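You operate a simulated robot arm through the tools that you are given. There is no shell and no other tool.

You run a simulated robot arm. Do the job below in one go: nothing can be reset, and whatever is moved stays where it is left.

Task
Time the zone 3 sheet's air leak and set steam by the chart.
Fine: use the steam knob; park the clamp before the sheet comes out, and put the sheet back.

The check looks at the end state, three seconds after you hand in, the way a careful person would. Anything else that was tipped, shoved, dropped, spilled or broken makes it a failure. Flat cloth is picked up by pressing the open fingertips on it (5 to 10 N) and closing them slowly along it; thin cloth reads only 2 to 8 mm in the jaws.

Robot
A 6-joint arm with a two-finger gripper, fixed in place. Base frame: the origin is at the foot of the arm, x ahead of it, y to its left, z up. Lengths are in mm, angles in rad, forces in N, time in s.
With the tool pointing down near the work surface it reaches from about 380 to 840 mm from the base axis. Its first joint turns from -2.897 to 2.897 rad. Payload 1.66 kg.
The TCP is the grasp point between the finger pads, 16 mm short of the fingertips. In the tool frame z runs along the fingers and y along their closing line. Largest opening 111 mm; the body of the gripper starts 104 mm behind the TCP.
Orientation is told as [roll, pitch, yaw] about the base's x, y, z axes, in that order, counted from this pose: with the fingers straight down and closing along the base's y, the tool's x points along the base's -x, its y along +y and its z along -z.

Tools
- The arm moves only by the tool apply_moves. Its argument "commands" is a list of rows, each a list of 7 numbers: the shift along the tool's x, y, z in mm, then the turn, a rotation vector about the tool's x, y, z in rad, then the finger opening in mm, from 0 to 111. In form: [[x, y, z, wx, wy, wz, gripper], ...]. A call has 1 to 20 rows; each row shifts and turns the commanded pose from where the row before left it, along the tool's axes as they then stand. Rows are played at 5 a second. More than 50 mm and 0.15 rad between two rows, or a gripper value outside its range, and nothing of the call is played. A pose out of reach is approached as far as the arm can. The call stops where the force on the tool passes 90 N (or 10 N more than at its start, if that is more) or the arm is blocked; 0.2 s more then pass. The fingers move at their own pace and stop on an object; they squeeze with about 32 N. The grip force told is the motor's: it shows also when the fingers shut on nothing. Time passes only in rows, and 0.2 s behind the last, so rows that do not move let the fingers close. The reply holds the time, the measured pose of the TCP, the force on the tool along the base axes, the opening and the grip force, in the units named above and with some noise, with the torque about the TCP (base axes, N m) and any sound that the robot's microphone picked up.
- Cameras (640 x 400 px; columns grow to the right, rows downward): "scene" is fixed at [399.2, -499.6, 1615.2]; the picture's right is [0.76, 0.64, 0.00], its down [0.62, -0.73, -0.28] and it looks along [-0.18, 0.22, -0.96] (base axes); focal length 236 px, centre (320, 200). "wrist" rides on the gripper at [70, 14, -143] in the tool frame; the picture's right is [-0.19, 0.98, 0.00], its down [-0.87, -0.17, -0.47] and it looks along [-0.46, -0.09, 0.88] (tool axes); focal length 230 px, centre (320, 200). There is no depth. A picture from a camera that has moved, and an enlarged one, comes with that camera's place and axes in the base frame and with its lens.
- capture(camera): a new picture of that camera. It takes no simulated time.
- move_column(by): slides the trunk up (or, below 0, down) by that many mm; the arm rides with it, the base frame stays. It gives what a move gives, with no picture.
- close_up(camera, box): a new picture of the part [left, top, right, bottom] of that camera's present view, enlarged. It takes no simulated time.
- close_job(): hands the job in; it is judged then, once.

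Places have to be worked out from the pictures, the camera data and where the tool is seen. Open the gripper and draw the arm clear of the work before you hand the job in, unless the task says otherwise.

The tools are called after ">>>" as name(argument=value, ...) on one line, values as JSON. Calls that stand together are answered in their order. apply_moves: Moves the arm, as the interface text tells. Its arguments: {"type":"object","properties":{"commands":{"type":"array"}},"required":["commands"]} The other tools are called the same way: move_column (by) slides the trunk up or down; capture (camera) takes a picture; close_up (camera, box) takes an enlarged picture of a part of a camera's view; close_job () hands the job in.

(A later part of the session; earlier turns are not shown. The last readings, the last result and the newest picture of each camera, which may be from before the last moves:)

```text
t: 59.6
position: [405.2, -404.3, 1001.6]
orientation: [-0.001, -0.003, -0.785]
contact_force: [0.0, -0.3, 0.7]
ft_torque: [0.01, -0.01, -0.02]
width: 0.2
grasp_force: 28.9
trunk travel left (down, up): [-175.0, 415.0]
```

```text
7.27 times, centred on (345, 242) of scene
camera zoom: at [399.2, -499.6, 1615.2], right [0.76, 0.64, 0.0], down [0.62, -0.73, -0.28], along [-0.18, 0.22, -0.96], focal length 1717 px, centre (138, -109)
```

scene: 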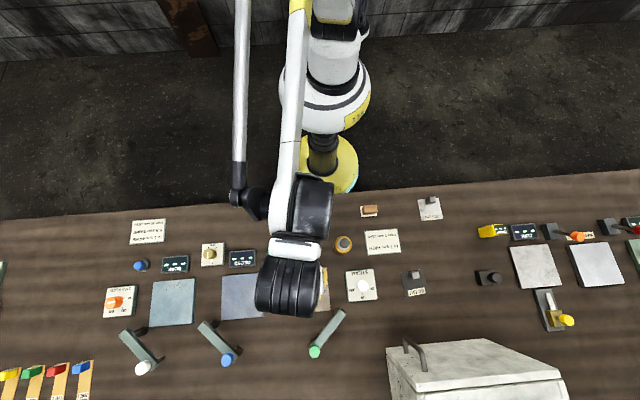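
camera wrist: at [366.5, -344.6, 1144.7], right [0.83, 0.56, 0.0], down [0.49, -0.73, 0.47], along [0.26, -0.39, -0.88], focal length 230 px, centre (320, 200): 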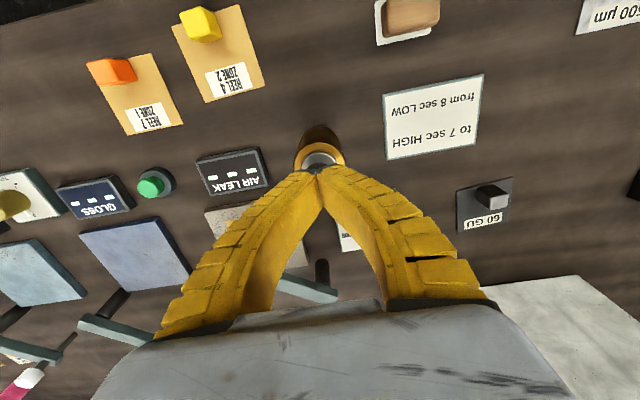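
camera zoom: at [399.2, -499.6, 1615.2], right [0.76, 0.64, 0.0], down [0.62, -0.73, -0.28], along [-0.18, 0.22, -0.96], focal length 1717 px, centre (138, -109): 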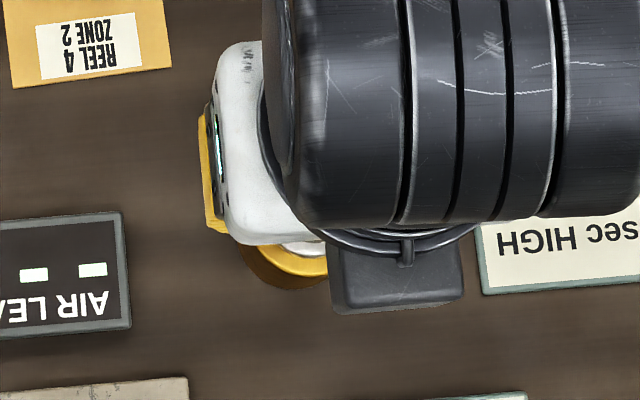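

Aligned with the gold cylinder's axis. I press down in small steps, reading the force after each.

>>> apply_moves(commands=[[0, 0, 3, 0, 0, 0, 0], [0, 0, 3, 0, 0, 0, 0]])

```text
t: 60.2
position: [405.2, -404.5, 997.6]
orientation: [0.001, 0.001, -0.785]
contact_force: [0.4, 0.4, 0.7]
ft_torque: [0.02, 0.0, 0.02]
width: 0.0
grasp_force: 28.9
trunk travel left (down, up): [-175.0, 415.0]
```

No contact yet; two more small steps.

>>> apply_moves(commands=[[0, 0, 2, 0, 0, 0, 0], [0, 0, 2, 0, 0, 0, 0]])

```text
t: 60.8
position: [405.9, -403.3, 993.5]
orientation: [0.0, -0.003, -0.785]
contact_force: [2.4, -2.5, 16.0]
ft_torque: [-0.03, -0.01, 0.03]
width: 5.8
grasp_force: 28.8
trunk travel left (down, up): [-175.0, 415.0]
```

Firm contact (16 N) with no click or give. I check the display and the item before pressing any further.

>>> close_up(camera="wrist", box=[180, 90, 410, 230])

>>> close_up(camera="scene", box=[275, 215, 395, 300])

```text
2.78 times, centred on (295, 160) of wrist
camera zoom: at [365.9, -344.4, 1136.1], right [0.83, 0.56, 0.0], down [0.49, -0.73, 0.47], along [0.26, -0.39, -0.88], focal length 640 px, centre (390, 311)
```

zoom: 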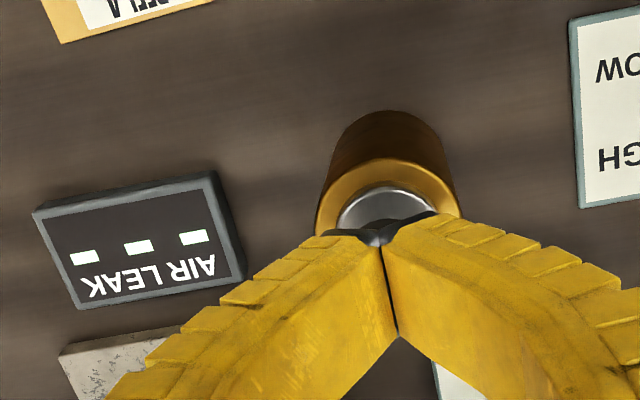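

```text
4.71 times, centred on (335, 258) of scene
camera zoom: at [399.2, -499.6, 1615.2], right [0.76, 0.64, 0.0], down [0.62, -0.73, -0.28], along [-0.18, 0.22, -0.96], focal length 1111 px, centre (249, -71)
```

zoom: 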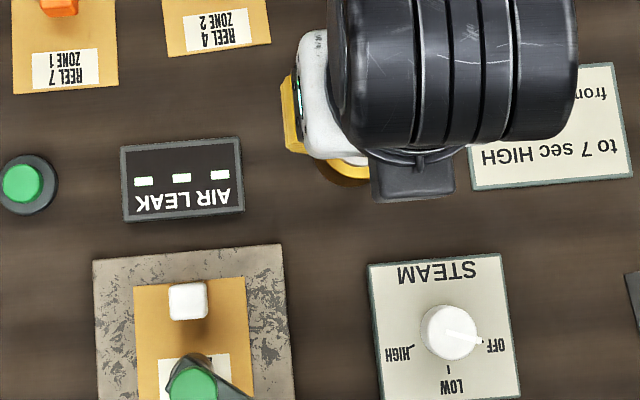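

The piece looks like a cylinder with a piston (gold body, silver piston, grey cap) sitting at its bottom; it may need lifting to start the leak timing, like a Gurley tester. I back off, open the fingers and straddle the grey cap.

>>> apply_moves(commands=[[0, 0, -8, 0, 0, 0, 0], [0, 0, -10, 0, 0, 0, 20], [0, 0, 0, 0, 0, 0, 50], [0, 0, 0, 0, 0, 0, 50]])

>>> close_up(camera="wrist", box=[240, 90, 400, 230])

>>> capture(camera="wrist")

```text
t: 61.8
position: [405.9, -404.7, 1012.3]
orientation: [0.0, 0.001, -0.786]
contact_force: [0.3, -0.1, -0.1]
ft_torque: [-0.02, 0.03, 0.0]
width: 52.3
grasp_force: 1.6
trunk travel left (down, up): [-175.0, 415.0]
```

```text
2.86 times, centred on (320, 160) of wrist
camera zoom: at [366.6, -344.8, 1154.5], right [0.83, 0.56, 0.0], down [0.49, -0.73, 0.47], along [0.26, -0.39, -0.88], focal length 657 px, centre (320, 314)
```

zoom: 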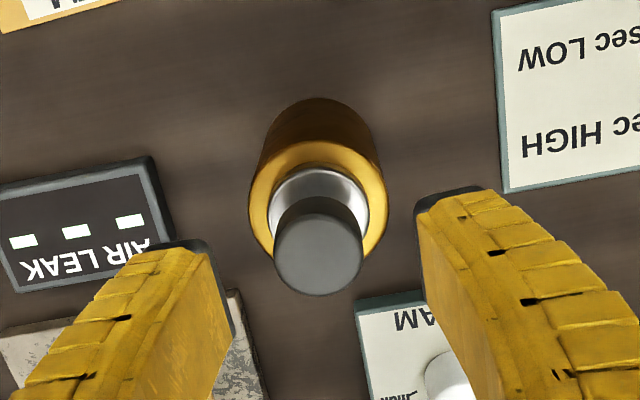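

```text
taken
camera wrist: at [366.6, -344.8, 1154.5], right [0.83, 0.56, 0.0], down [0.49, -0.73, 0.47], along [0.26, -0.39, -0.88], focal length 230 px, centre (320, 200)
```

wrist: 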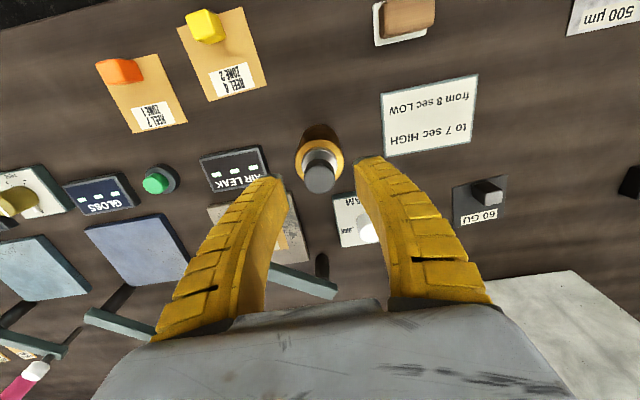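

The cap is ~2–3 mm ahead of centre. I adjust, lower so the pads surround the grey cap above the silver collar, and close gently.

>>> apply_moves(commands=[[-2.2, 0, 13, 0, 0, 0, 50], [0, 0, 13, 0, 0, 0, 50], [0, 0, 10, 0, 0, 0, 50], [0, 0, 0, 0, 0, 0, 50]])

>>> close_up(camera="wrist", box=[240, 90, 400, 230])

```text
t: 62.8
position: [408.1, -405.5, 974.3]
orientation: [0.0, 0.0, -0.786]
contact_force: [-0.6, 0.6, -0.1]
ft_torque: [0.03, 0.01, 0.04]
width: 52.2
grasp_force: 1.4
trunk travel left (down, up): [-175.0, 415.0]
```

```text
2.86 times, centred on (320, 160) of wrist
camera zoom: at [369.0, -346.9, 1117.7], right [0.83, 0.56, 0.0], down [0.49, -0.73, 0.47], along [0.26, -0.39, -0.88], focal length 657 px, centre (320, 314)
```

zoom: 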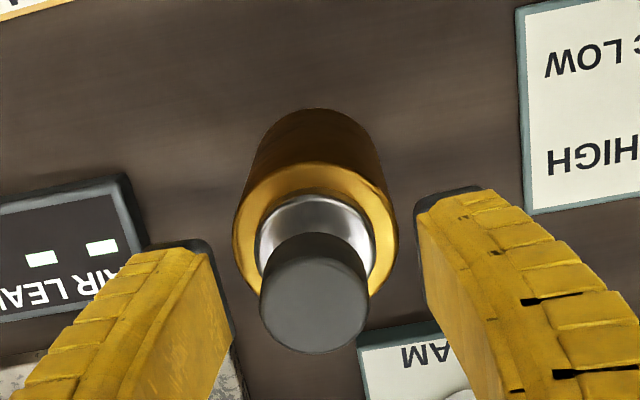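

It does look like a piston with a grey knob inside a gold tube. I close on the knob.

>>> apply_moves(commands=[[0, 0, 0, 0, 0, 0, 35], [0, 0, 0, 0, 0, 0, 26], [0, 0, 0, 0, 0, 0, 18], [0, 0, 0, 0, 0, 0, 14]])

>>> close_up(camera="wrist", box=[240, 90, 400, 230])

```text
t: 63.8
position: [407.4, -407.0, 976.1]
orientation: [0.0, 0.001, -0.784]
contact_force: [-5.9, -6.3, -0.5]
ft_torque: [0.26, 0.37, -0.01]
width: 20.5
grasp_force: 33.4
trunk travel left (down, up): [-175.0, 415.0]
```

```text
2.86 times, centred on (320, 160) of wrist
camera zoom: at [368.2, -347.6, 1117.8], right [0.83, 0.56, 0.0], down [0.49, -0.73, 0.47], along [0.26, -0.39, -0.88], focal length 657 px, centre (320, 314)
```

zoom: 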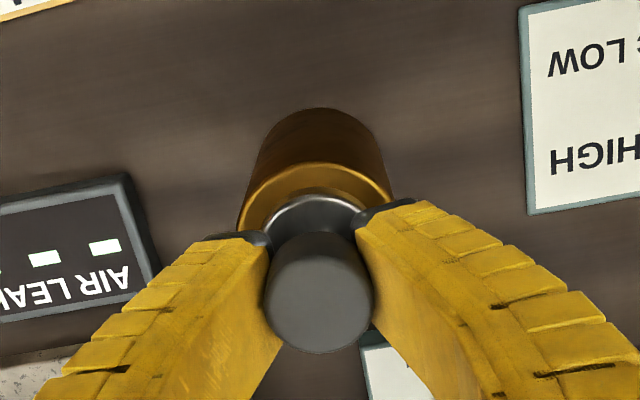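

Gripped; a small sideways load shows it's firmly seated. I relieve it by 1 mm and lift a few millimetres, watching force and sound.

>>> apply_moves(commands=[[0, -1, 0, 0, 0, 0, 14], [0, 0, -3, 0, 0, 0, 14], [0, 0, 0, 0, 0, 0, 14]])

>>> close_up(camera="wrist", box=[180, 90, 400, 230])

```text
t: 64.6
position: [406.9, -407.0, 978.8]
orientation: [0.001, 0.001, -0.786]
contact_force: [-0.3, -0.6, -0.9]
ft_torque: [0.31, 0.31, 0.02]
width: 20.2
grasp_force: 34.0
trunk travel left (down, up): [-175.0, 415.0]
```

```text
2.86 times, centred on (290, 160) of wrist
camera zoom: at [368.0, -347.6, 1120.8], right [0.83, 0.56, 0.0], down [0.49, -0.73, 0.47], along [0.26, -0.39, -0.88], focal length 657 px, centre (406, 314)
```

zoom: 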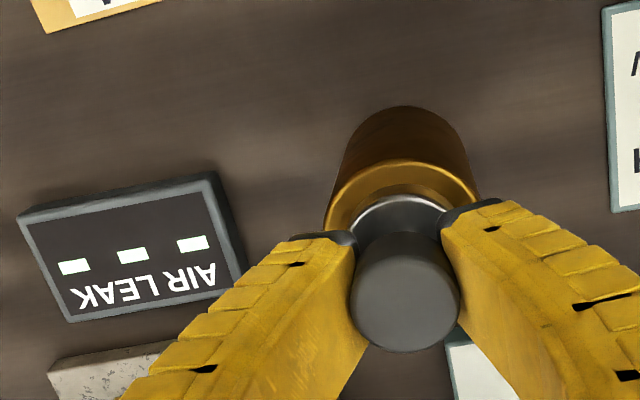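

Lifts freely with almost no load. I lift further, 12 mm, to see whether the piston rises out of the gold tube.

>>> apply_moves(commands=[[0, 0, -4, 0, 0, 0, 14], [0, 0, -4, 0, 0, 0, 14], [0, 0, -4, 0, 0, 0, 14], [0, 0, 0, 0, 0, 0, 14]])

>>> close_up(camera="wrist", box=[180, 90, 400, 230])

```text
t: 65.6
position: [407.4, -407.3, 990.8]
orientation: [0.0, 0.001, -0.786]
contact_force: [7.4, -2.6, -1.0]
ft_torque: [0.17, 0.2, -0.02]
width: 19.6
grasp_force: 34.2
trunk travel left (down, up): [-175.0, 415.0]
```

```text
2.86 times, centred on (290, 160) of wrist
camera zoom: at [368.0, -347.5, 1132.9], right [0.83, 0.56, 0.0], down [0.49, -0.73, 0.47], along [0.26, -0.39, -0.88], focal length 657 px, centre (406, 314)
```

zoom: 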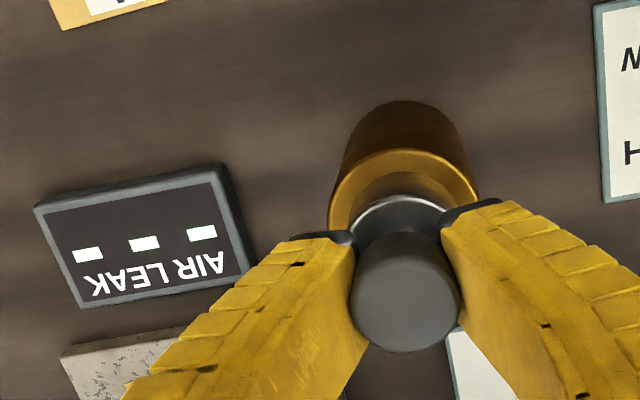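

The silver piston is rising out of the gold tube, so this is the air piston. I lift on in small steps until it stops or clicks.

>>> apply_moves(commands=[[0, 0, -4, 0, 0, 0, 14], [0, 0, -4, 0, 0, 0, 14], [0, 0, -4, 0, 0, 0, 14]])

```text
t: 66.4
position: [407.2, -406.9, 1001.9]
orientation: [-0.001, 0.001, -0.784]
contact_force: [6.4, -3.9, -1.0]
ft_torque: [0.1, 0.14, -0.04]
width: 19.3
grasp_force: 33.4
trunk travel left (down, up): [-175.0, 415.0]
```

Still rising freely. I trim 1 mm forward to ease the side load and continue.

>>> apply_moves(commands=[[-1, 0, -4, 0, 0, 0, 14], [0, 0, -4, 0, 0, 0, 14], [0, 0, -4, 0, 0, 0, 14]])

>>> close_up(camera="wrist", box=[180, 90, 400, 230])

```text
t: 67.2
position: [406.1, -407.0, 1014.4]
orientation: [0.0, 0.001, -0.786]
contact_force: [-2.1, 9.5, -1.7]
ft_torque: [0.4, 0.39, 0.02]
width: 19.4
grasp_force: 33.8
trunk travel left (down, up): [-175.0, 415.0]
```

```text
2.86 times, centred on (290, 160) of wrist
camera zoom: at [368.0, -347.5, 1157.5], right [0.83, 0.56, 0.0], down [0.49, -0.73, 0.47], along [0.26, -0.39, -0.88], focal length 657 px, centre (406, 314)
```

zoom: 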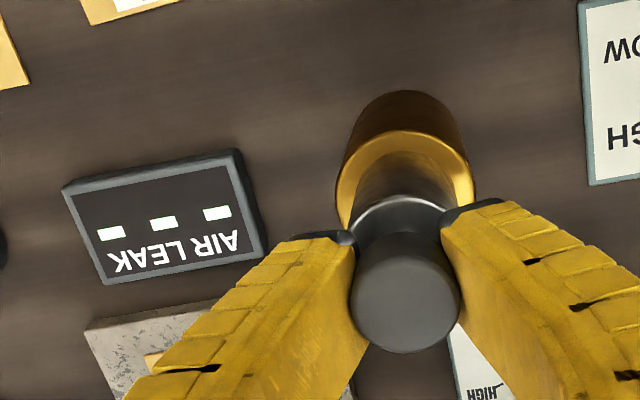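

Piston has risen ~38 mm. I keep lifting slowly to find the top stop.

>>> apply_moves(commands=[[0.5, 0, -4, 0, 0, 0, 14], [0, 0, -4, 0, 0, 0, 14]])

```text
t: 67.8
position: [405.2, -405.5, 1021.9]
orientation: [0.0, 0.001, -0.786]
contact_force: [-0.6, 8.6, -1.0]
ft_torque: [0.31, 0.33, -0.03]
width: 19.3
grasp_force: 33.8
trunk travel left (down, up): [-175.0, 415.0]
```

Still no stop; continue.

>>> apply_moves(commands=[[0, 0, -4, 0, 0, 0, 14], [0, 0, -4, 0, 0, 0, 14]])

```text
t: 68.4
position: [406.6, -407.4, 1031.2]
orientation: [0.001, 0.001, -0.785]
contact_force: [1.1, 6.8, -0.6]
ft_torque: [0.16, 0.14, -0.02]
width: 19.3
grasp_force: 34.3
trunk travel left (down, up): [-175.0, 415.0]
```

I check the view before lifting further, in case the piston could come out.

>>> close_up(camera="wrist", box=[180, 90, 400, 230])

>>> close_up(camera="scene", box=[275, 205, 395, 280])

```text
2.86 times, centred on (290, 160) of wrist
camera zoom: at [367.8, -347.3, 1173.3], right [0.83, 0.56, 0.0], down [0.49, -0.73, 0.47], along [0.26, -0.39, -0.88], focal length 657 px, centre (406, 314)
```

zoom: 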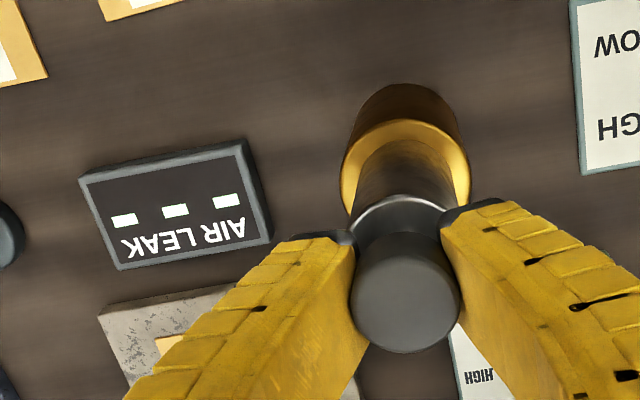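

```text
5.33 times, centred on (335, 242) of scene
camera zoom: at [399.2, -499.6, 1615.2], right [0.76, 0.64, 0.0], down [0.62, -0.73, -0.28], along [-0.18, 0.22, -0.96], focal length 1259 px, centre (240, -27)
```

zoom: 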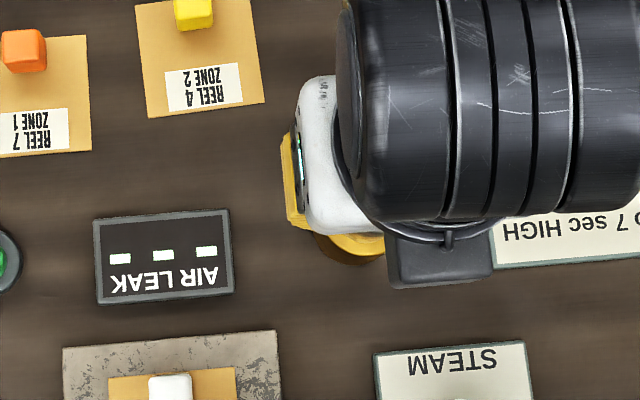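

Raised ~54 mm. I continue with finer steps.

>>> apply_moves(commands=[[0, 0, -2, 0, 0, 0, 14], [0, 0, -2, 0, 0, 0, 14]])

```text
t: 69.0
position: [406.7, -406.7, 1033.9]
orientation: [0.0, 0.0, -0.787]
contact_force: [0.2, 7.2, -16.8]
ft_torque: [0.16, 0.18, 0.02]
width: 15.9
grasp_force: 34.0
trunk travel left (down, up): [-175.0, 415.0]
```

The piston hit its top stop (downward pull 17 N). I now release it quickly and watch the display as it sinks.

>>> apply_moves(commands=[[0, 0, 0, 0, 0, 0, 60]])

>>> close_up(camera="wrist", box=[180, 90, 400, 230])

>>> apply_moves(commands=[[0, 0, -5, 0, 0, 0, 60]])

>>> close_up(camera="wrist", box=[180, 90, 400, 230])

```text
t: 69.4
position: [405.4, -407.5, 1034.0]
orientation: [0.0, 0.001, -0.785]
contact_force: [-0.2, 0.3, 0.3]
ft_torque: [0.01, 0.04, 0.0]
width: 62.2
grasp_force: 1.3
trunk travel left (down, up): [-175.0, 415.0]
```

```text
2.86 times, centred on (290, 160) of wrist
camera zoom: at [367.6, -347.8, 1177.1], right [0.83, 0.56, 0.0], down [0.49, -0.73, 0.47], along [0.26, -0.39, -0.88], focal length 657 px, centre (406, 314)
```

zoom: 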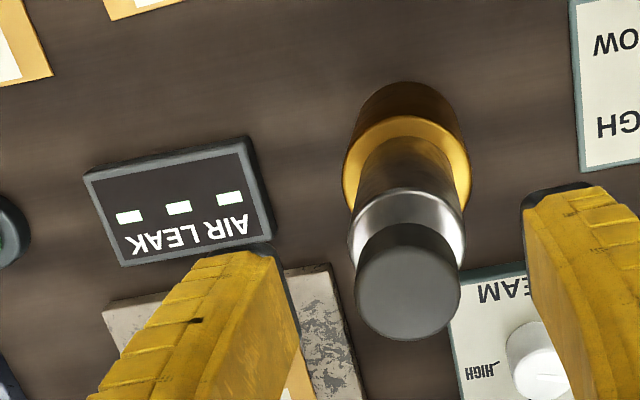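

```text
t: 69.8
position: [406.3, -407.9, 1040.8]
orientation: [-0.001, 0.001, -0.785]
contact_force: [-0.2, 0.2, 1.0]
ft_torque: [-0.02, 0.04, 0.0]
width: 61.8
grasp_force: 1.2
trunk travel left (down, up): [-175.0, 415.0]
```

```text
2.86 times, centred on (290, 160) of wrist
camera zoom: at [367.6, -347.7, 1182.4], right [0.83, 0.56, 0.0], down [0.49, -0.73, 0.47], along [0.26, -0.39, -0.88], focal length 657 px, centre (406, 314)
```

zoom: 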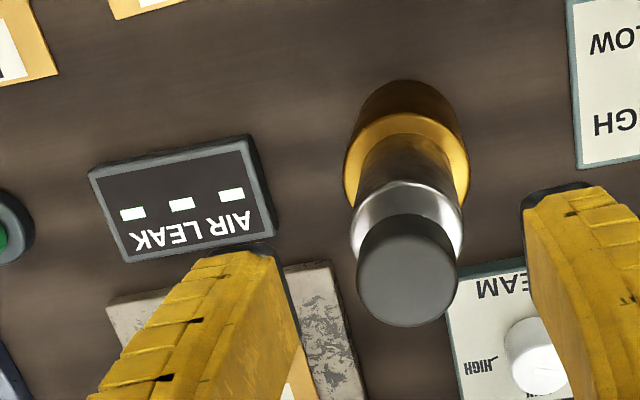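

Released at about t≈69.2. I keep sampling as the piston sinks.

>>> apply_moves(commands=[[0, 0, 0, 0, 0, 0, 60], [0, 0, 0, 0, 0, 0, 60], [0, 0, 0, 0, 0, 0, 60]])

>>> close_up(camera="wrist", box=[180, 90, 400, 230])

>>> apply_moves(commands=[[0, 0, 0, 0, 0, 0, 60], [0, 0, 0, 0, 0, 0, 60], [0, 0, 0, 0, 0, 0, 60]])

>>> close_up(camera="wrist", box=[180, 90, 400, 230])

>>> apply_moves(commands=[[0, 0, 0, 0, 0, 0, 60], [0, 0, 0, 0, 0, 0, 60], [0, 0, 0, 0, 0, 0, 60]])

>>> close_up(camera="wrist", box=[180, 90, 400, 230])

```text
t: 70.6
position: [405.6, -407.0, 1039.8]
orientation: [-0.002, 0.001, -0.786]
contact_force: [-0.7, -0.2, 0.6]
ft_torque: [0.01, -0.02, -0.01]
width: 62.3
grasp_force: 1.1
trunk travel left (down, up): [-175.0, 415.0]
```

```text
2.86 times, centred on (290, 160) of wrist
camera zoom: at [367.6, -347.7, 1182.2], right [0.83, 0.56, 0.0], down [0.49, -0.73, 0.47], along [0.26, -0.39, -0.88], focal length 657 px, centre (406, 314)
```

zoom: 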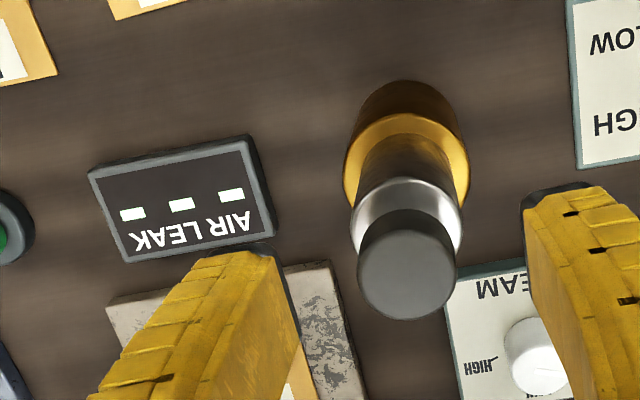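

```text
t: 71.4
position: [406.5, -408.0, 1039.1]
orientation: [-0.001, 0.0, -0.785]
contact_force: [0.2, 0.0, -0.8]
ft_torque: [0.02, 0.0, 0.01]
width: 62.0
grasp_force: 1.0
trunk travel left (down, up): [-175.0, 415.0]
```

```text
2.86 times, centred on (290, 160) of wrist
camera zoom: at [367.6, -347.7, 1182.2], right [0.83, 0.56, 0.0], down [0.49, -0.73, 0.47], along [0.26, -0.39, -0.88], focal length 657 px, centre (406, 314)
```

zoom: 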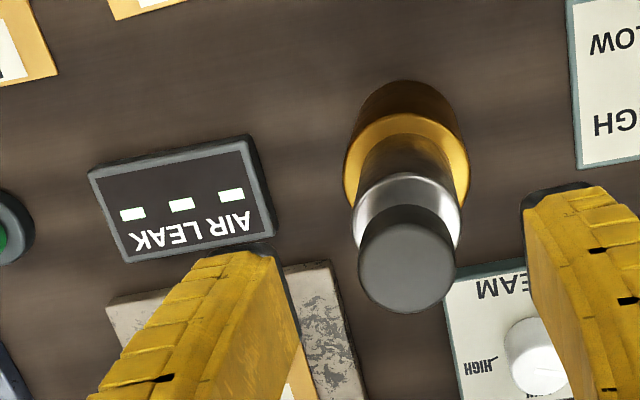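

```text
t: 72.2
position: [405.4, -406.1, 1040.2]
orientation: [-0.001, -0.001, -0.788]
contact_force: [-0.6, 1.4, 1.4]
ft_torque: [0.03, -0.01, 0.0]
width: 61.9
grasp_force: 0.9
trunk travel left (down, up): [-175.0, 415.0]
```

```text
2.86 times, centred on (290, 160) of wrist
camera zoom: at [367.6, -347.7, 1182.2], right [0.83, 0.56, 0.0], down [0.49, -0.73, 0.47], along [0.26, -0.39, -0.88], focal length 657 px, centre (406, 314)
```

zoom: 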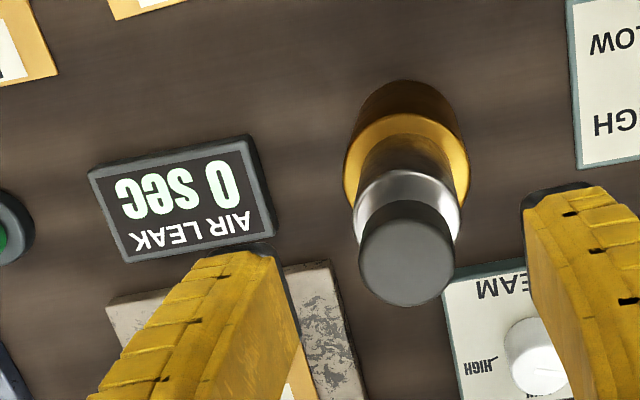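

The display came alive at "0 sec": the timer started as the piston passed its mark. I keep watching the count.

>>> apply_moves(commands=[[0, 0, 0, 0, 0, 0, 60], [0, 0, 0, 0, 0, 0, 60], [0, 0, 0, 0, 0, 0, 60], [0, 0, 0, 0, 0, 0, 60]])

>>> close_up(camera="wrist", box=[180, 90, 400, 230])

>>> apply_moves(commands=[[0, 0, 0, 0, 0, 0, 60], [0, 0, 0, 0, 0, 0, 60], [0, 0, 0, 0, 0, 0, 60], [0, 0, 0, 0, 0, 0, 60]])

>>> close_up(camera="wrist", box=[180, 90, 400, 230])

>>> apply_moves(commands=[[0, 0, 0, 0, 0, 0, 60], [0, 0, 0, 0, 0, 0, 60], [0, 0, 0, 0, 0, 0, 60], [0, 0, 0, 0, 0, 0, 60]])

>>> close_up(camera="wrist", box=[180, 90, 400, 230])

```text
t: 73.2
position: [406.6, -407.3, 1040.2]
orientation: [-0.001, 0.0, -0.786]
contact_force: [0.4, 0.3, -0.2]
ft_torque: [0.02, -0.01, 0.01]
width: 62.0
grasp_force: 1.6
trunk travel left (down, up): [-175.0, 415.0]
```

```text
2.86 times, centred on (290, 160) of wrist
camera zoom: at [367.6, -347.7, 1182.2], right [0.83, 0.56, 0.0], down [0.49, -0.73, 0.47], along [0.26, -0.39, -0.88], focal length 657 px, centre (406, 314)
```

zoom: 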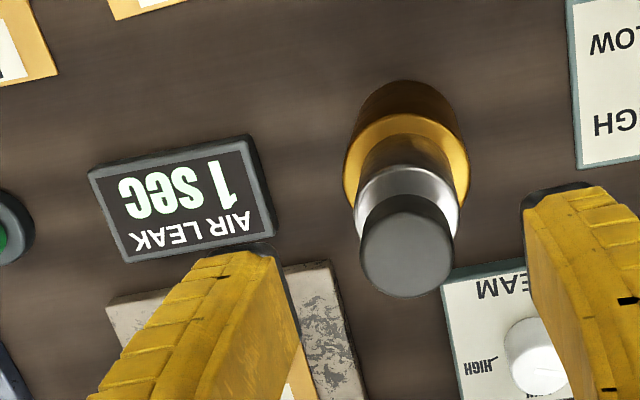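

```text
t: 74.2
position: [407.7, -407.7, 1039.7]
orientation: [0.001, 0.0, -0.785]
contact_force: [0.3, 0.5, 0.5]
ft_torque: [0.03, -0.01, -0.02]
width: 61.9
grasp_force: 1.4
trunk travel left (down, up): [-175.0, 415.0]
```

```text
2.86 times, centred on (290, 160) of wrist
camera zoom: at [367.6, -347.7, 1182.2], right [0.83, 0.56, 0.0], down [0.49, -0.73, 0.47], along [0.26, -0.39, -0.88], focal length 657 px, centre (406, 314)
```

zoom: 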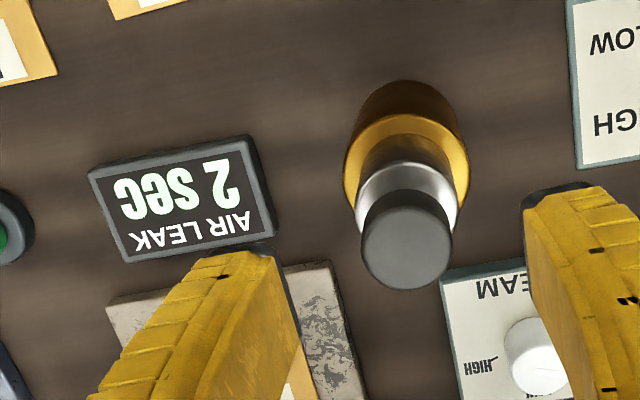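

```text
t: 75.2
position: [406.7, -407.5, 1039.2]
orientation: [-0.001, -0.001, -0.785]
contact_force: [-0.3, -0.2, 0.3]
ft_torque: [-0.05, 0.0, 0.02]
width: 61.9
grasp_force: 1.3
trunk travel left (down, up): [-175.0, 415.0]
```

```text
2.86 times, centred on (290, 160) of wrist
camera zoom: at [367.6, -347.7, 1182.2], right [0.83, 0.56, 0.0], down [0.49, -0.73, 0.47], along [0.26, -0.39, -0.88], focal length 657 px, centre (406, 314)
```

zoom: 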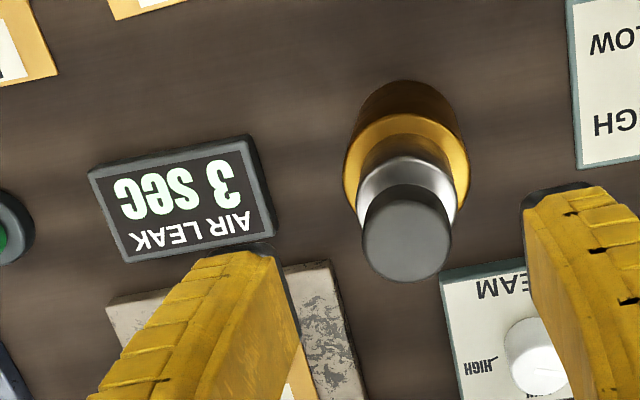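

Counting: 3 sec at t=75.2. I go on observing.

>>> apply_moves(commands=[[0, 0, 0, 0, 0, 0, 60], [0, 0, 0, 0, 0, 0, 60], [0, 0, 0, 0, 0, 0, 60], [0, 0, 0, 0, 0, 0, 60]])

>>> close_up(camera="wrist", box=[180, 90, 400, 230])

>>> apply_moves(commands=[[0, 0, 0, 0, 0, 0, 60], [0, 0, 0, 0, 0, 0, 60], [0, 0, 0, 0, 0, 0, 60], [0, 0, 0, 0, 0, 0, 60]])

>>> close_up(camera="wrist", box=[180, 90, 400, 230])

>>> apply_moves(commands=[[0, 0, 0, 0, 0, 0, 60], [0, 0, 0, 0, 0, 0, 60], [0, 0, 0, 0, 0, 0, 60], [0, 0, 0, 0, 0, 0, 60]])

>>> close_up(camera="wrist", box=[180, 90, 400, 230])

>>> apply_moves(commands=[[0, 0, 0, 0, 0, 0, 60], [0, 0, 0, 0, 0, 0, 60], [0, 0, 0, 0, 0, 0, 60], [0, 0, 0, 0, 0, 0, 60]])

>>> close_up(camera="wrist", box=[180, 90, 400, 230])

```text
t: 76.2
position: [406.4, -407.2, 1038.8]
orientation: [0.002, 0.001, -0.786]
contact_force: [-0.1, 0.0, 0.0]
ft_torque: [-0.02, 0.0, -0.01]
width: 61.8
grasp_force: 1.0
trunk travel left (down, up): [-175.0, 415.0]
```

```text
2.86 times, centred on (290, 160) of wrist
camera zoom: at [367.6, -347.7, 1182.2], right [0.83, 0.56, 0.0], down [0.49, -0.73, 0.47], along [0.26, -0.39, -0.88], focal length 657 px, centre (406, 314)
```

zoom: 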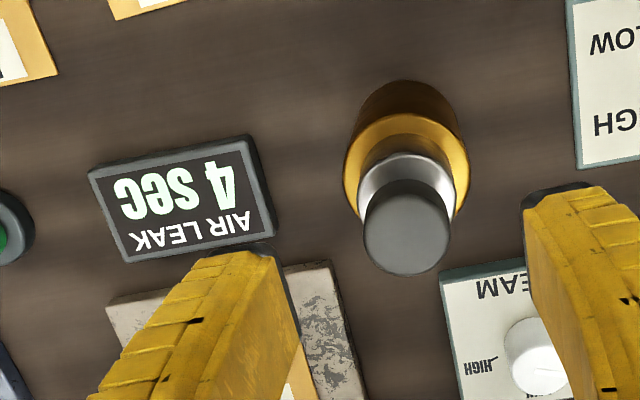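

```text
t: 77.2
position: [405.6, -406.9, 1040.1]
orientation: [0.001, 0.001, -0.785]
contact_force: [-0.1, 0.4, -0.2]
ft_torque: [-0.01, -0.01, -0.02]
width: 61.9
grasp_force: 1.4
trunk travel left (down, up): [-175.0, 415.0]
```

```text
2.86 times, centred on (290, 160) of wrist
camera zoom: at [367.6, -347.7, 1182.2], right [0.83, 0.56, 0.0], down [0.49, -0.73, 0.47], along [0.26, -0.39, -0.88], focal length 657 px, centre (406, 314)
```

zoom: 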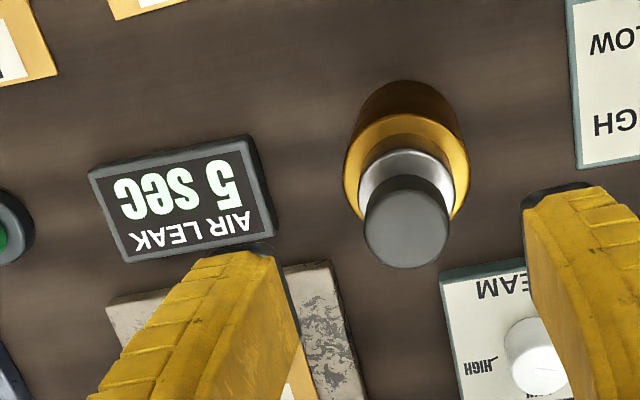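

```text
t: 78.2
position: [406.9, -406.6, 1040.2]
orientation: [-0.001, 0.001, -0.786]
contact_force: [-0.2, -0.1, -0.3]
ft_torque: [-0.03, 0.02, -0.02]
width: 62.2
grasp_force: 1.2
trunk travel left (down, up): [-175.0, 415.0]
```

```text
2.86 times, centred on (290, 160) of wrist
camera zoom: at [367.6, -347.7, 1182.2], right [0.83, 0.56, 0.0], down [0.49, -0.73, 0.47], along [0.26, -0.39, -0.88], focal length 657 px, centre (406, 314)
```

zoom: 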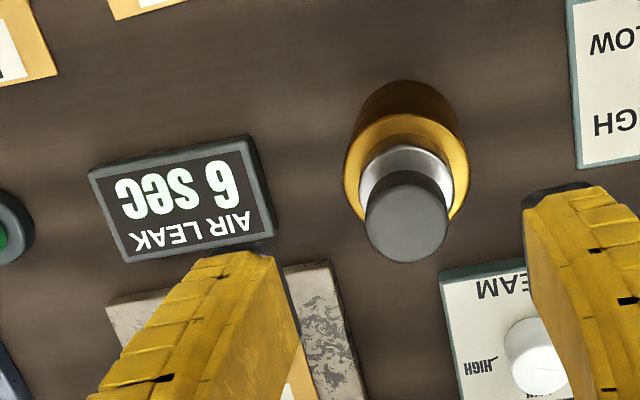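

```text
t: 79.2
position: [406.5, -406.1, 1039.8]
orientation: [-0.001, 0.002, -0.785]
contact_force: [0.0, -0.2, -0.6]
ft_torque: [0.01, 0.0, -0.03]
width: 62.0
grasp_force: 0.8
trunk travel left (down, up): [-175.0, 415.0]
```

```text
2.86 times, centred on (290, 160) of wrist
camera zoom: at [367.6, -347.7, 1182.2], right [0.83, 0.56, 0.0], down [0.49, -0.73, 0.47], along [0.26, -0.39, -0.88], focal length 657 px, centre (406, 314)
```

zoom: 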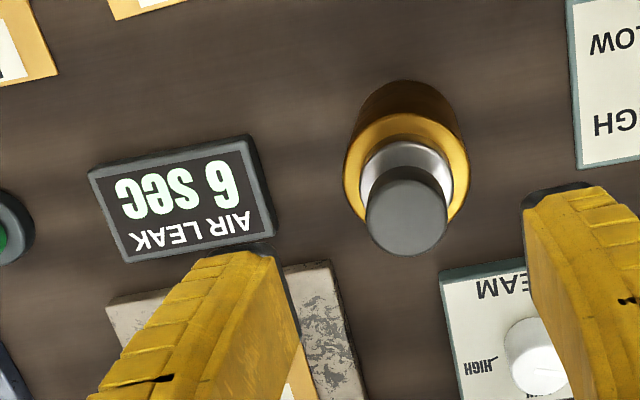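

It read 6 at 78.2 and still 6 at 79.2, so it may have stopped. I watch a few more seconds to be sure it's final.

>>> apply_moves(commands=[[0, 0, 0, 0, 0, 0, 60], [0, 0, 0, 0, 0, 0, 60], [0, 0, 0, 0, 0, 0, 60], [0, 0, 0, 0, 0, 0, 60]])

>>> close_up(camera="wrist", box=[180, 90, 400, 230])

>>> apply_moves(commands=[[0, 0, 0, 0, 0, 0, 60], [0, 0, 0, 0, 0, 0, 60], [0, 0, 0, 0, 0, 0, 60], [0, 0, 0, 0, 0, 0, 60], [0, 0, 0, 0, 0, 0, 60], [0, 0, 0, 0, 0, 0, 60], [0, 0, 0, 0, 0, 0, 60], [0, 0, 0, 0, 0, 0, 60]])

>>> close_up(camera="wrist", box=[180, 90, 400, 230])

>>> apply_moves(commands=[[0, 0, 0, 0, 0, 0, 60], [0, 0, 0, 0, 0, 0, 60], [0, 0, 0, 0, 0, 0, 60], [0, 0, 0, 0, 0, 0, 60], [0, 0, 0, 0, 0, 0, 60], [0, 0, 0, 0, 0, 0, 60], [0, 0, 0, 0, 0, 0, 60], [0, 0, 0, 0, 0, 0, 60]])

>>> close_up(camera="wrist", box=[180, 90, 400, 230])

```text
t: 80.2
position: [406.2, -405.6, 1040.0]
orientation: [-0.001, -0.001, -0.787]
contact_force: [0.3, -0.8, -0.3]
ft_torque: [0.01, -0.01, 0.01]
width: 62.1
grasp_force: 1.3
trunk travel left (down, up): [-175.0, 415.0]
```

```text
2.86 times, centred on (290, 160) of wrist
camera zoom: at [367.6, -347.7, 1182.2], right [0.83, 0.56, 0.0], down [0.49, -0.73, 0.47], along [0.26, -0.39, -0.88], focal length 657 px, centre (406, 314)
```

zoom: 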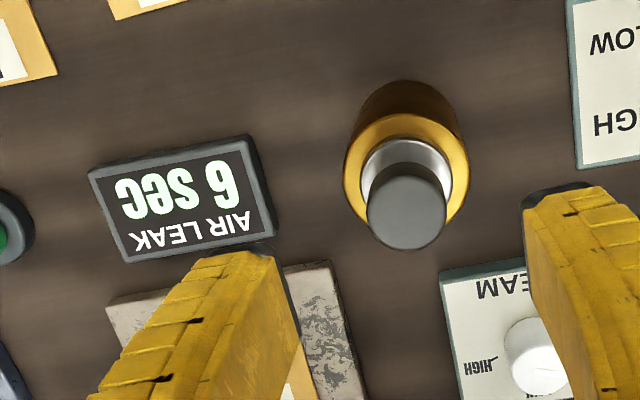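

```text
t: 82.0
position: [405.3, -407.5, 1039.1]
orientation: [0.0, 0.0, -0.784]
contact_force: [-0.3, -0.4, 0.6]
ft_torque: [0.01, 0.03, -0.03]
width: 62.0
grasp_force: 0.8
trunk travel left (down, up): [-175.0, 415.0]
```

```text
2.86 times, centred on (290, 160) of wrist
camera zoom: at [367.6, -347.7, 1182.2], right [0.83, 0.56, 0.0], down [0.49, -0.73, 0.47], along [0.26, -0.39, -0.88], focal length 657 px, centre (406, 314)
```

zoom: 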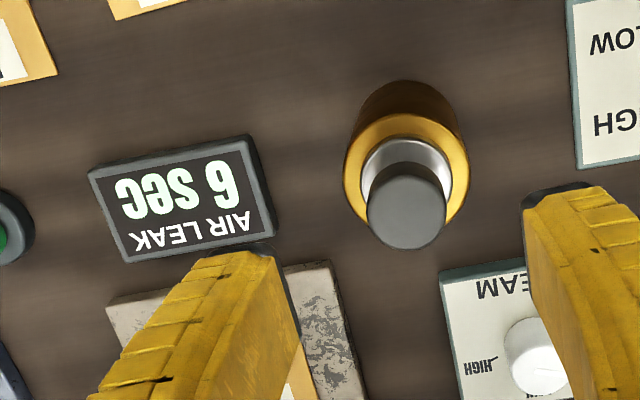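

```text
t: 83.8
position: [406.9, -406.5, 1040.1]
orientation: [0.001, -0.002, -0.785]
contact_force: [-0.3, 0.4, -0.2]
ft_torque: [0.0, 0.0, 0.0]
width: 61.9
grasp_force: 0.9
trunk travel left (down, up): [-175.0, 415.0]
```

```text
2.86 times, centred on (290, 160) of wrist
camera zoom: at [367.6, -347.7, 1182.2], right [0.83, 0.56, 0.0], down [0.49, -0.73, 0.47], along [0.26, -0.39, -0.88], focal length 657 px, centre (406, 314)
```

zoom: 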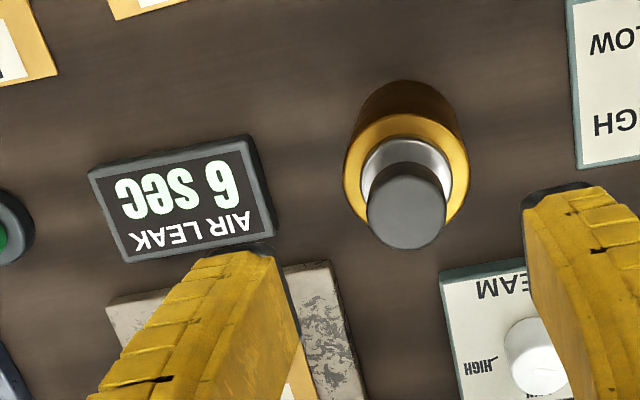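

The final reading is 6 sec, which by the chart ("to 7 sec HIGH") means STEAM = HIGH. Next I park the clamp: move back over the green knob with the tool turned as when I released it.

>>> apply_moves(commands=[[-32.4, -26.4, 0, 0, 0, 0, 70], [-32.4, -26.4, 0, 0, 0, 0, 70], [-32.4, -26.4, 0, 0, 0, 0, 70], [-32.3, -26.4, 0, 0, 0, 0, 70], [0, 0, 0, 0, 0, 0.1455, 70], [0, 0, 0, 0, 0, 0.1455, 70], [0, 0, 0, 0, 0, 0.1455, 70], [0, 0, 0, 0, 0, 0.1455, 70], [0, 0, 0, 0, 0, 0.1455, 70], [0, 0, 0, 0, 0, 0.1455, 70], [0, 0, 20, 0, 0, 0, 70], [0, 0, 0, 0, 0, 0, 70]])

>>> close_up(camera="wrist", box=[220, 60, 420, 240])

```text
t: 86.4
position: [422.1, -573.4, 1019.2]
orientation: [0.001, -0.001, -1.66]
contact_force: [-0.3, 0.7, 0.1]
ft_torque: [0.02, 0.02, 0.02]
width: 71.8
grasp_force: 1.4
trunk travel left (down, up): [-175.0, 415.0]
```

```text
2.22 times, centred on (320, 150) of wrist
camera zoom: at [442.8, -504.6, 1161.7], right [0.96, -0.28, 0.0], down [-0.24, -0.85, 0.47], along [-0.13, -0.45, -0.88], focal length 511 px, centre (320, 311)
```

zoom: 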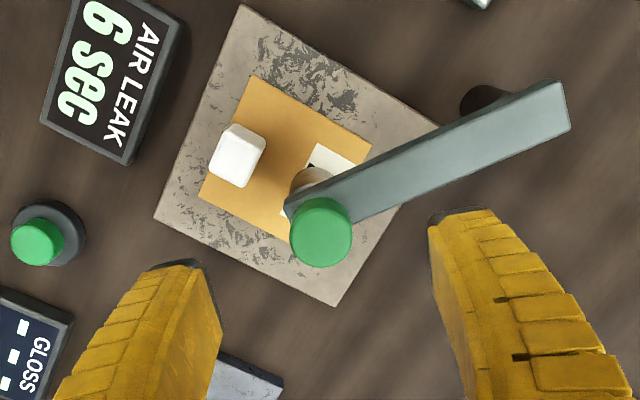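

The display clearly reads 6 sec, and the knob is right beneath the open fingers. I descend and grip it.

>>> apply_moves(commands=[[-1, 0.5, 20, 0, 0, 0, 70], [0, 0, 20, 0, 0, 0, 70], [0, 0, 15, 0, 0, 0, 70], [0, 0, 12, 0, 0, 0, 60], [0, 0, 0, 0, 0, 0, 45], [0, 0, 0, 0, 0, 0, 30], [0, 0, 0, 0, 0, 0, 18], [0, 0, 0, 0, 0, 0, 10]])

>>> close_up(camera="wrist", box=[220, 40, 420, 240])

```text
t: 88.2
position: [421.9, -575.2, 952.1]
orientation: [0.002, 0.0, -1.66]
contact_force: [-3.0, 0.5, -4.7]
ft_torque: [-0.02, 0.01, 0.02]
width: 18.2
grasp_force: 34.1
trunk travel left (down, up): [-175.0, 415.0]
```

```text
2.00 times, centred on (320, 140) of wrist
camera zoom: at [443.2, -506.1, 1094.1], right [0.96, -0.28, 0.0], down [-0.24, -0.85, 0.47], along [-0.13, -0.45, -0.88], focal length 460 px, centre (320, 320)
```

zoom: 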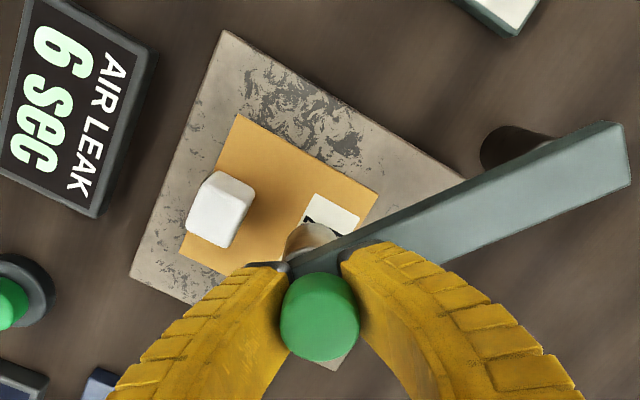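

Firm grip on the knob. I swing it back counter-clockwise along the fitted arc (pivot ≈ (515.5,-557.5), radius 95), four steps at a time.

>>> apply_moves(commands=[[-7.7, 2.51, 0, 0, 0, -0.0853, 10], [-7.7, 2.51, 0, 0, 0, -0.0853, 10], [-7.7, 2.51, 0, 0, 0, -0.0853, 10], [0, 0, 0, 0, 0, 0, 10]])

>>> close_up(camera="wrist", box=[220, 40, 420, 240])

```text
t: 89.2
position: [430.7, -600.1, 952.1]
orientation: [0.001, 0.0, -1.404]
contact_force: [-12.9, -1.4, -14.9]
ft_torque: [0.15, 0.07, 0.35]
width: 18.1
grasp_force: 33.7
trunk travel left (down, up): [-175.0, 415.0]
```

```text
2.00 times, centred on (320, 140) of wrist
camera zoom: at [433.0, -528.2, 1094.3], right [1.0, -0.02, 0.0], down [-0.02, -0.88, 0.47], along [-0.01, -0.47, -0.88], focal length 460 px, centre (320, 320)
```

zoom: 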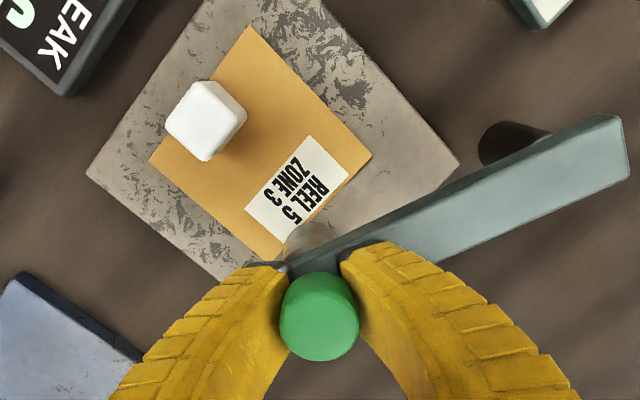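

Sheet stayed put and the foot is clear of it. I trim slightly outward and down, and continue.

>>> apply_moves(commands=[[-7.7, 2.0, 0.6, 0, 0, -0.0853, 10], [-7.7, 2.0, 0.6, 0, 0, -0.0853, 10], [-7.7, 2.1, 0.3, 0, 0, -0.0853, 10], [0, 0, 0, 0, 0, 0, 10]])

>>> close_up(camera="wrist", box=[220, 40, 420, 240])

```text
t: 90.2
position: [442.5, -619.5, 950.2]
orientation: [-0.001, 0.001, -1.148]
contact_force: [-6.0, -7.5, 0.8]
ft_torque: [-0.03, 0.05, -0.09]
width: 17.9
grasp_force: 33.7
trunk travel left (down, up): [-175.0, 415.0]
```

```text
2.00 times, centred on (320, 140) of wrist
camera zoom: at [426.8, -549.2, 1093.2], right [0.97, 0.23, 0.0], down [0.2, -0.86, 0.47], along [0.11, -0.46, -0.88], focal length 460 px, centre (320, 320)
```

zoom: 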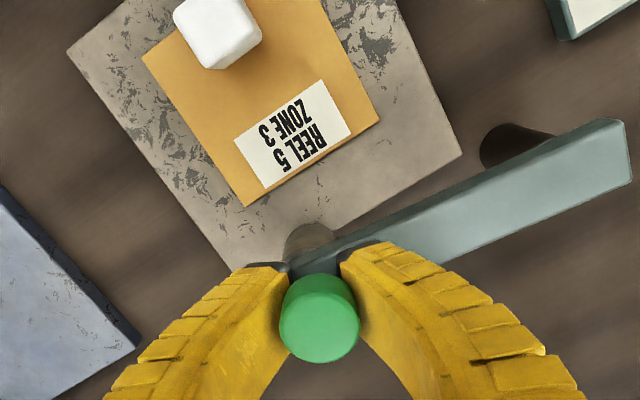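

Going well; a touch more outward and continue.

>>> apply_moves(commands=[[-7.8, 1.9, 0, 0, 0, -0.0853, 10], [-7.8, 2.2, 0, 0, 0, -0.0853, 10], [-7.8, 2.2, 0, 0, 0, -0.0853, 10], [0, 0, 0, 0, 0, 0, 10]])

```text
t: 91.2
position: [460.8, -635.4, 949.8]
orientation: [-0.001, -0.001, -0.888]
contact_force: [-1.0, 0.0, -4.0]
ft_torque: [-0.02, 0.06, 0.09]
width: 17.6
grasp_force: 34.5
trunk travel left (down, up): [-175.0, 415.0]
```

Forces are near zero; continue the swing.

>>> apply_moves(commands=[[-7.75, 2.35, 0, 0, 0, -0.0853, 10], [-7.75, 2.35, 0, 0, 0, -0.0853, 10], [-7.75, 2.35, 0, 0, 0, -0.0853, 10], [0, 0, 0, 0, 0, 0, 10]])

```text
t: 92.2
position: [481.1, -646.9, 950.3]
orientation: [-0.001, 0.001, -0.633]
contact_force: [2.1, 13.7, -11.9]
ft_torque: [0.07, 0.12, 0.35]
width: 17.4
grasp_force: 34.2
trunk travel left (down, up): [-175.0, 415.0]
```

Trim inward a bit and continue the last ~20° in two stages.

>>> apply_moves(commands=[[-7.7, 3.1, 0.4, 0, 0, -0.0853, 10], [-7.7, 2.9, 0.3, 0, 0, -0.0853, 10], [0, 0, 0, 0, 0, 0, 10]])

>>> close_up(camera="wrist", box=[220, 40, 420, 240])

```text
t: 93.0
position: [498.5, -651.6, 949.4]
orientation: [-0.001, 0.0, -0.461]
contact_force: [-3.0, 12.8, -10.3]
ft_torque: [0.08, 0.17, 0.45]
width: 17.5
grasp_force: 34.2
trunk travel left (down, up): [-175.0, 415.0]
```

```text
2.00 times, centred on (320, 140) of wrist
camera zoom: at [442.2, -607.8, 1092.8], right [0.61, 0.79, 0.0], down [0.7, -0.54, 0.47], along [0.37, -0.29, -0.88], focal length 460 px, centre (320, 320)
```

zoom: 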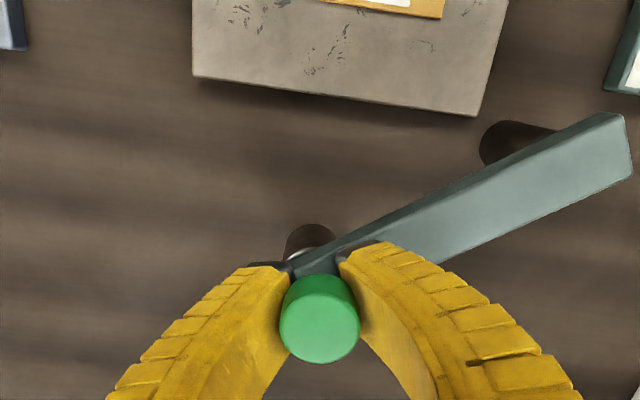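

Last ~9° back to the parked angle.

>>> apply_moves(commands=[[-6.63, 3.29, 0.4, 0, 0, -0.0785, 10], [-6.57, 3.51, 0.3, 0, 0, -0.0785, 10], [0, 0, 0, 0, 0, 0, 10]])

>>> close_up(camera="wrist", box=[220, 40, 420, 240])

```text
t: 93.8
position: [511.6, -653.4, 949.8]
orientation: [-0.003, -0.002, -0.307]
contact_force: [4.6, -19.7, 9.7]
ft_torque: [0.04, -0.09, -0.42]
width: 17.5
grasp_force: 34.2
trunk travel left (down, up): [-175.0, 415.0]
```

```text
2.00 times, centred on (320, 140) of wrist
camera zoom: at [449.3, -618.2, 1091.5], right [0.48, 0.88, 0.0], down [0.77, -0.42, 0.47], along [0.41, -0.23, -0.88], focal length 460 px, centre (320, 320)
```

zoom: 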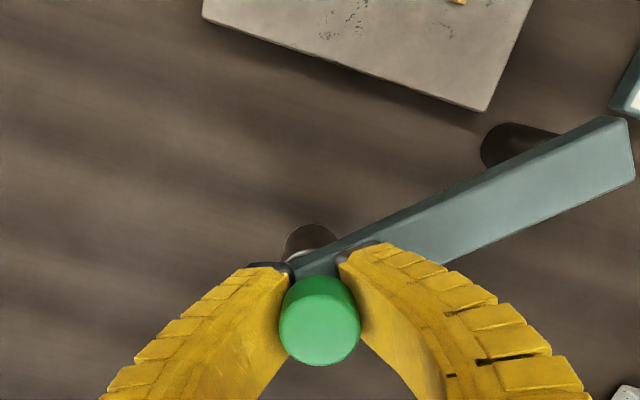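

Nearly at the parked angle. I nudge 2 mm further and relieve the radial/vertical load.

>>> apply_moves(commands=[[-2.2, -0.4, -0.7, 0, 0, -0.02, 10], [0, 0, 0, 0, 0, 0, 10]])

```text
t: 94.4
position: [513.1, -652.9, 949.7]
orientation: [0.003, 0.002, -0.288]
contact_force: [-10.0, -8.7, -5.1]
ft_torque: [0.07, 0.34, -0.34]
width: 17.8
grasp_force: 33.9
trunk travel left (down, up): [-175.0, 415.0]
```

The knob is back at its original parked position (513,-653), with the stop resisting. I release and rise.

>>> apply_moves(commands=[[0, 0, 0, 0, 0, 0, 20], [0, 0, 0, 0, 0, 0, 40], [0, 0, 0, 0, 0, 0, 65], [0, 0, -10, 0, 0, 0, 65], [0, 0, -25, 0, 0, 0, 65], [0, 0, -35, 0, 0, 0, 65], [0, 0, 0, 0, 0, 0, 65]])

>>> capture(camera="wrist")

>>> capture(camera="scene")

```text
t: 96.0
position: [513.6, -651.0, 1020.6]
orientation: [0.0, -0.001, -0.286]
contact_force: [-0.2, 0.6, 0.4]
ft_torque: [-0.04, -0.02, 0.01]
width: 66.7
grasp_force: 0.8
trunk travel left (down, up): [-175.0, 415.0]
```

```text
taken
camera wrist: at [451.7, -617.7, 1163.4], right [0.46, 0.89, 0.0], down [0.78, -0.41, 0.47], along [0.42, -0.22, -0.88], focal length 230 px, centre (320, 200)
```

wrist: 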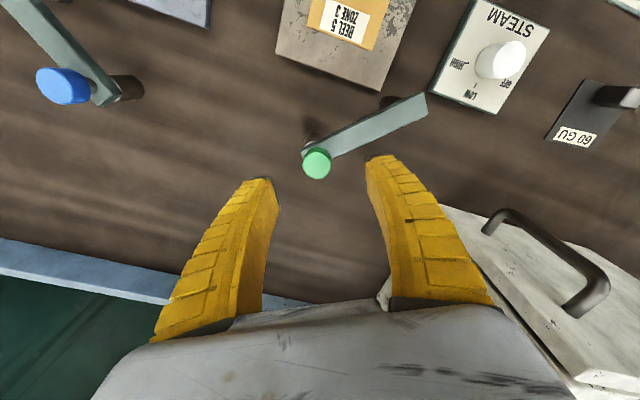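

```text
taken
```

scene: 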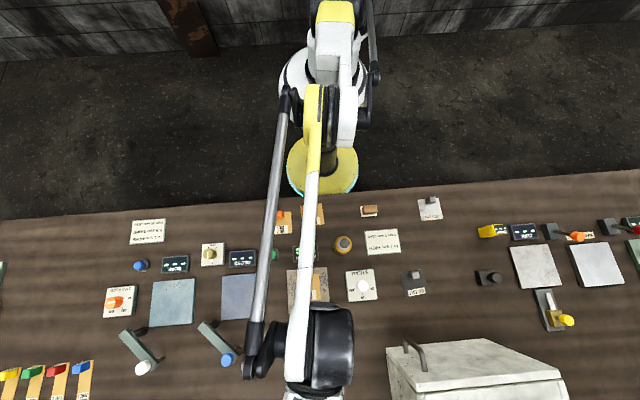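

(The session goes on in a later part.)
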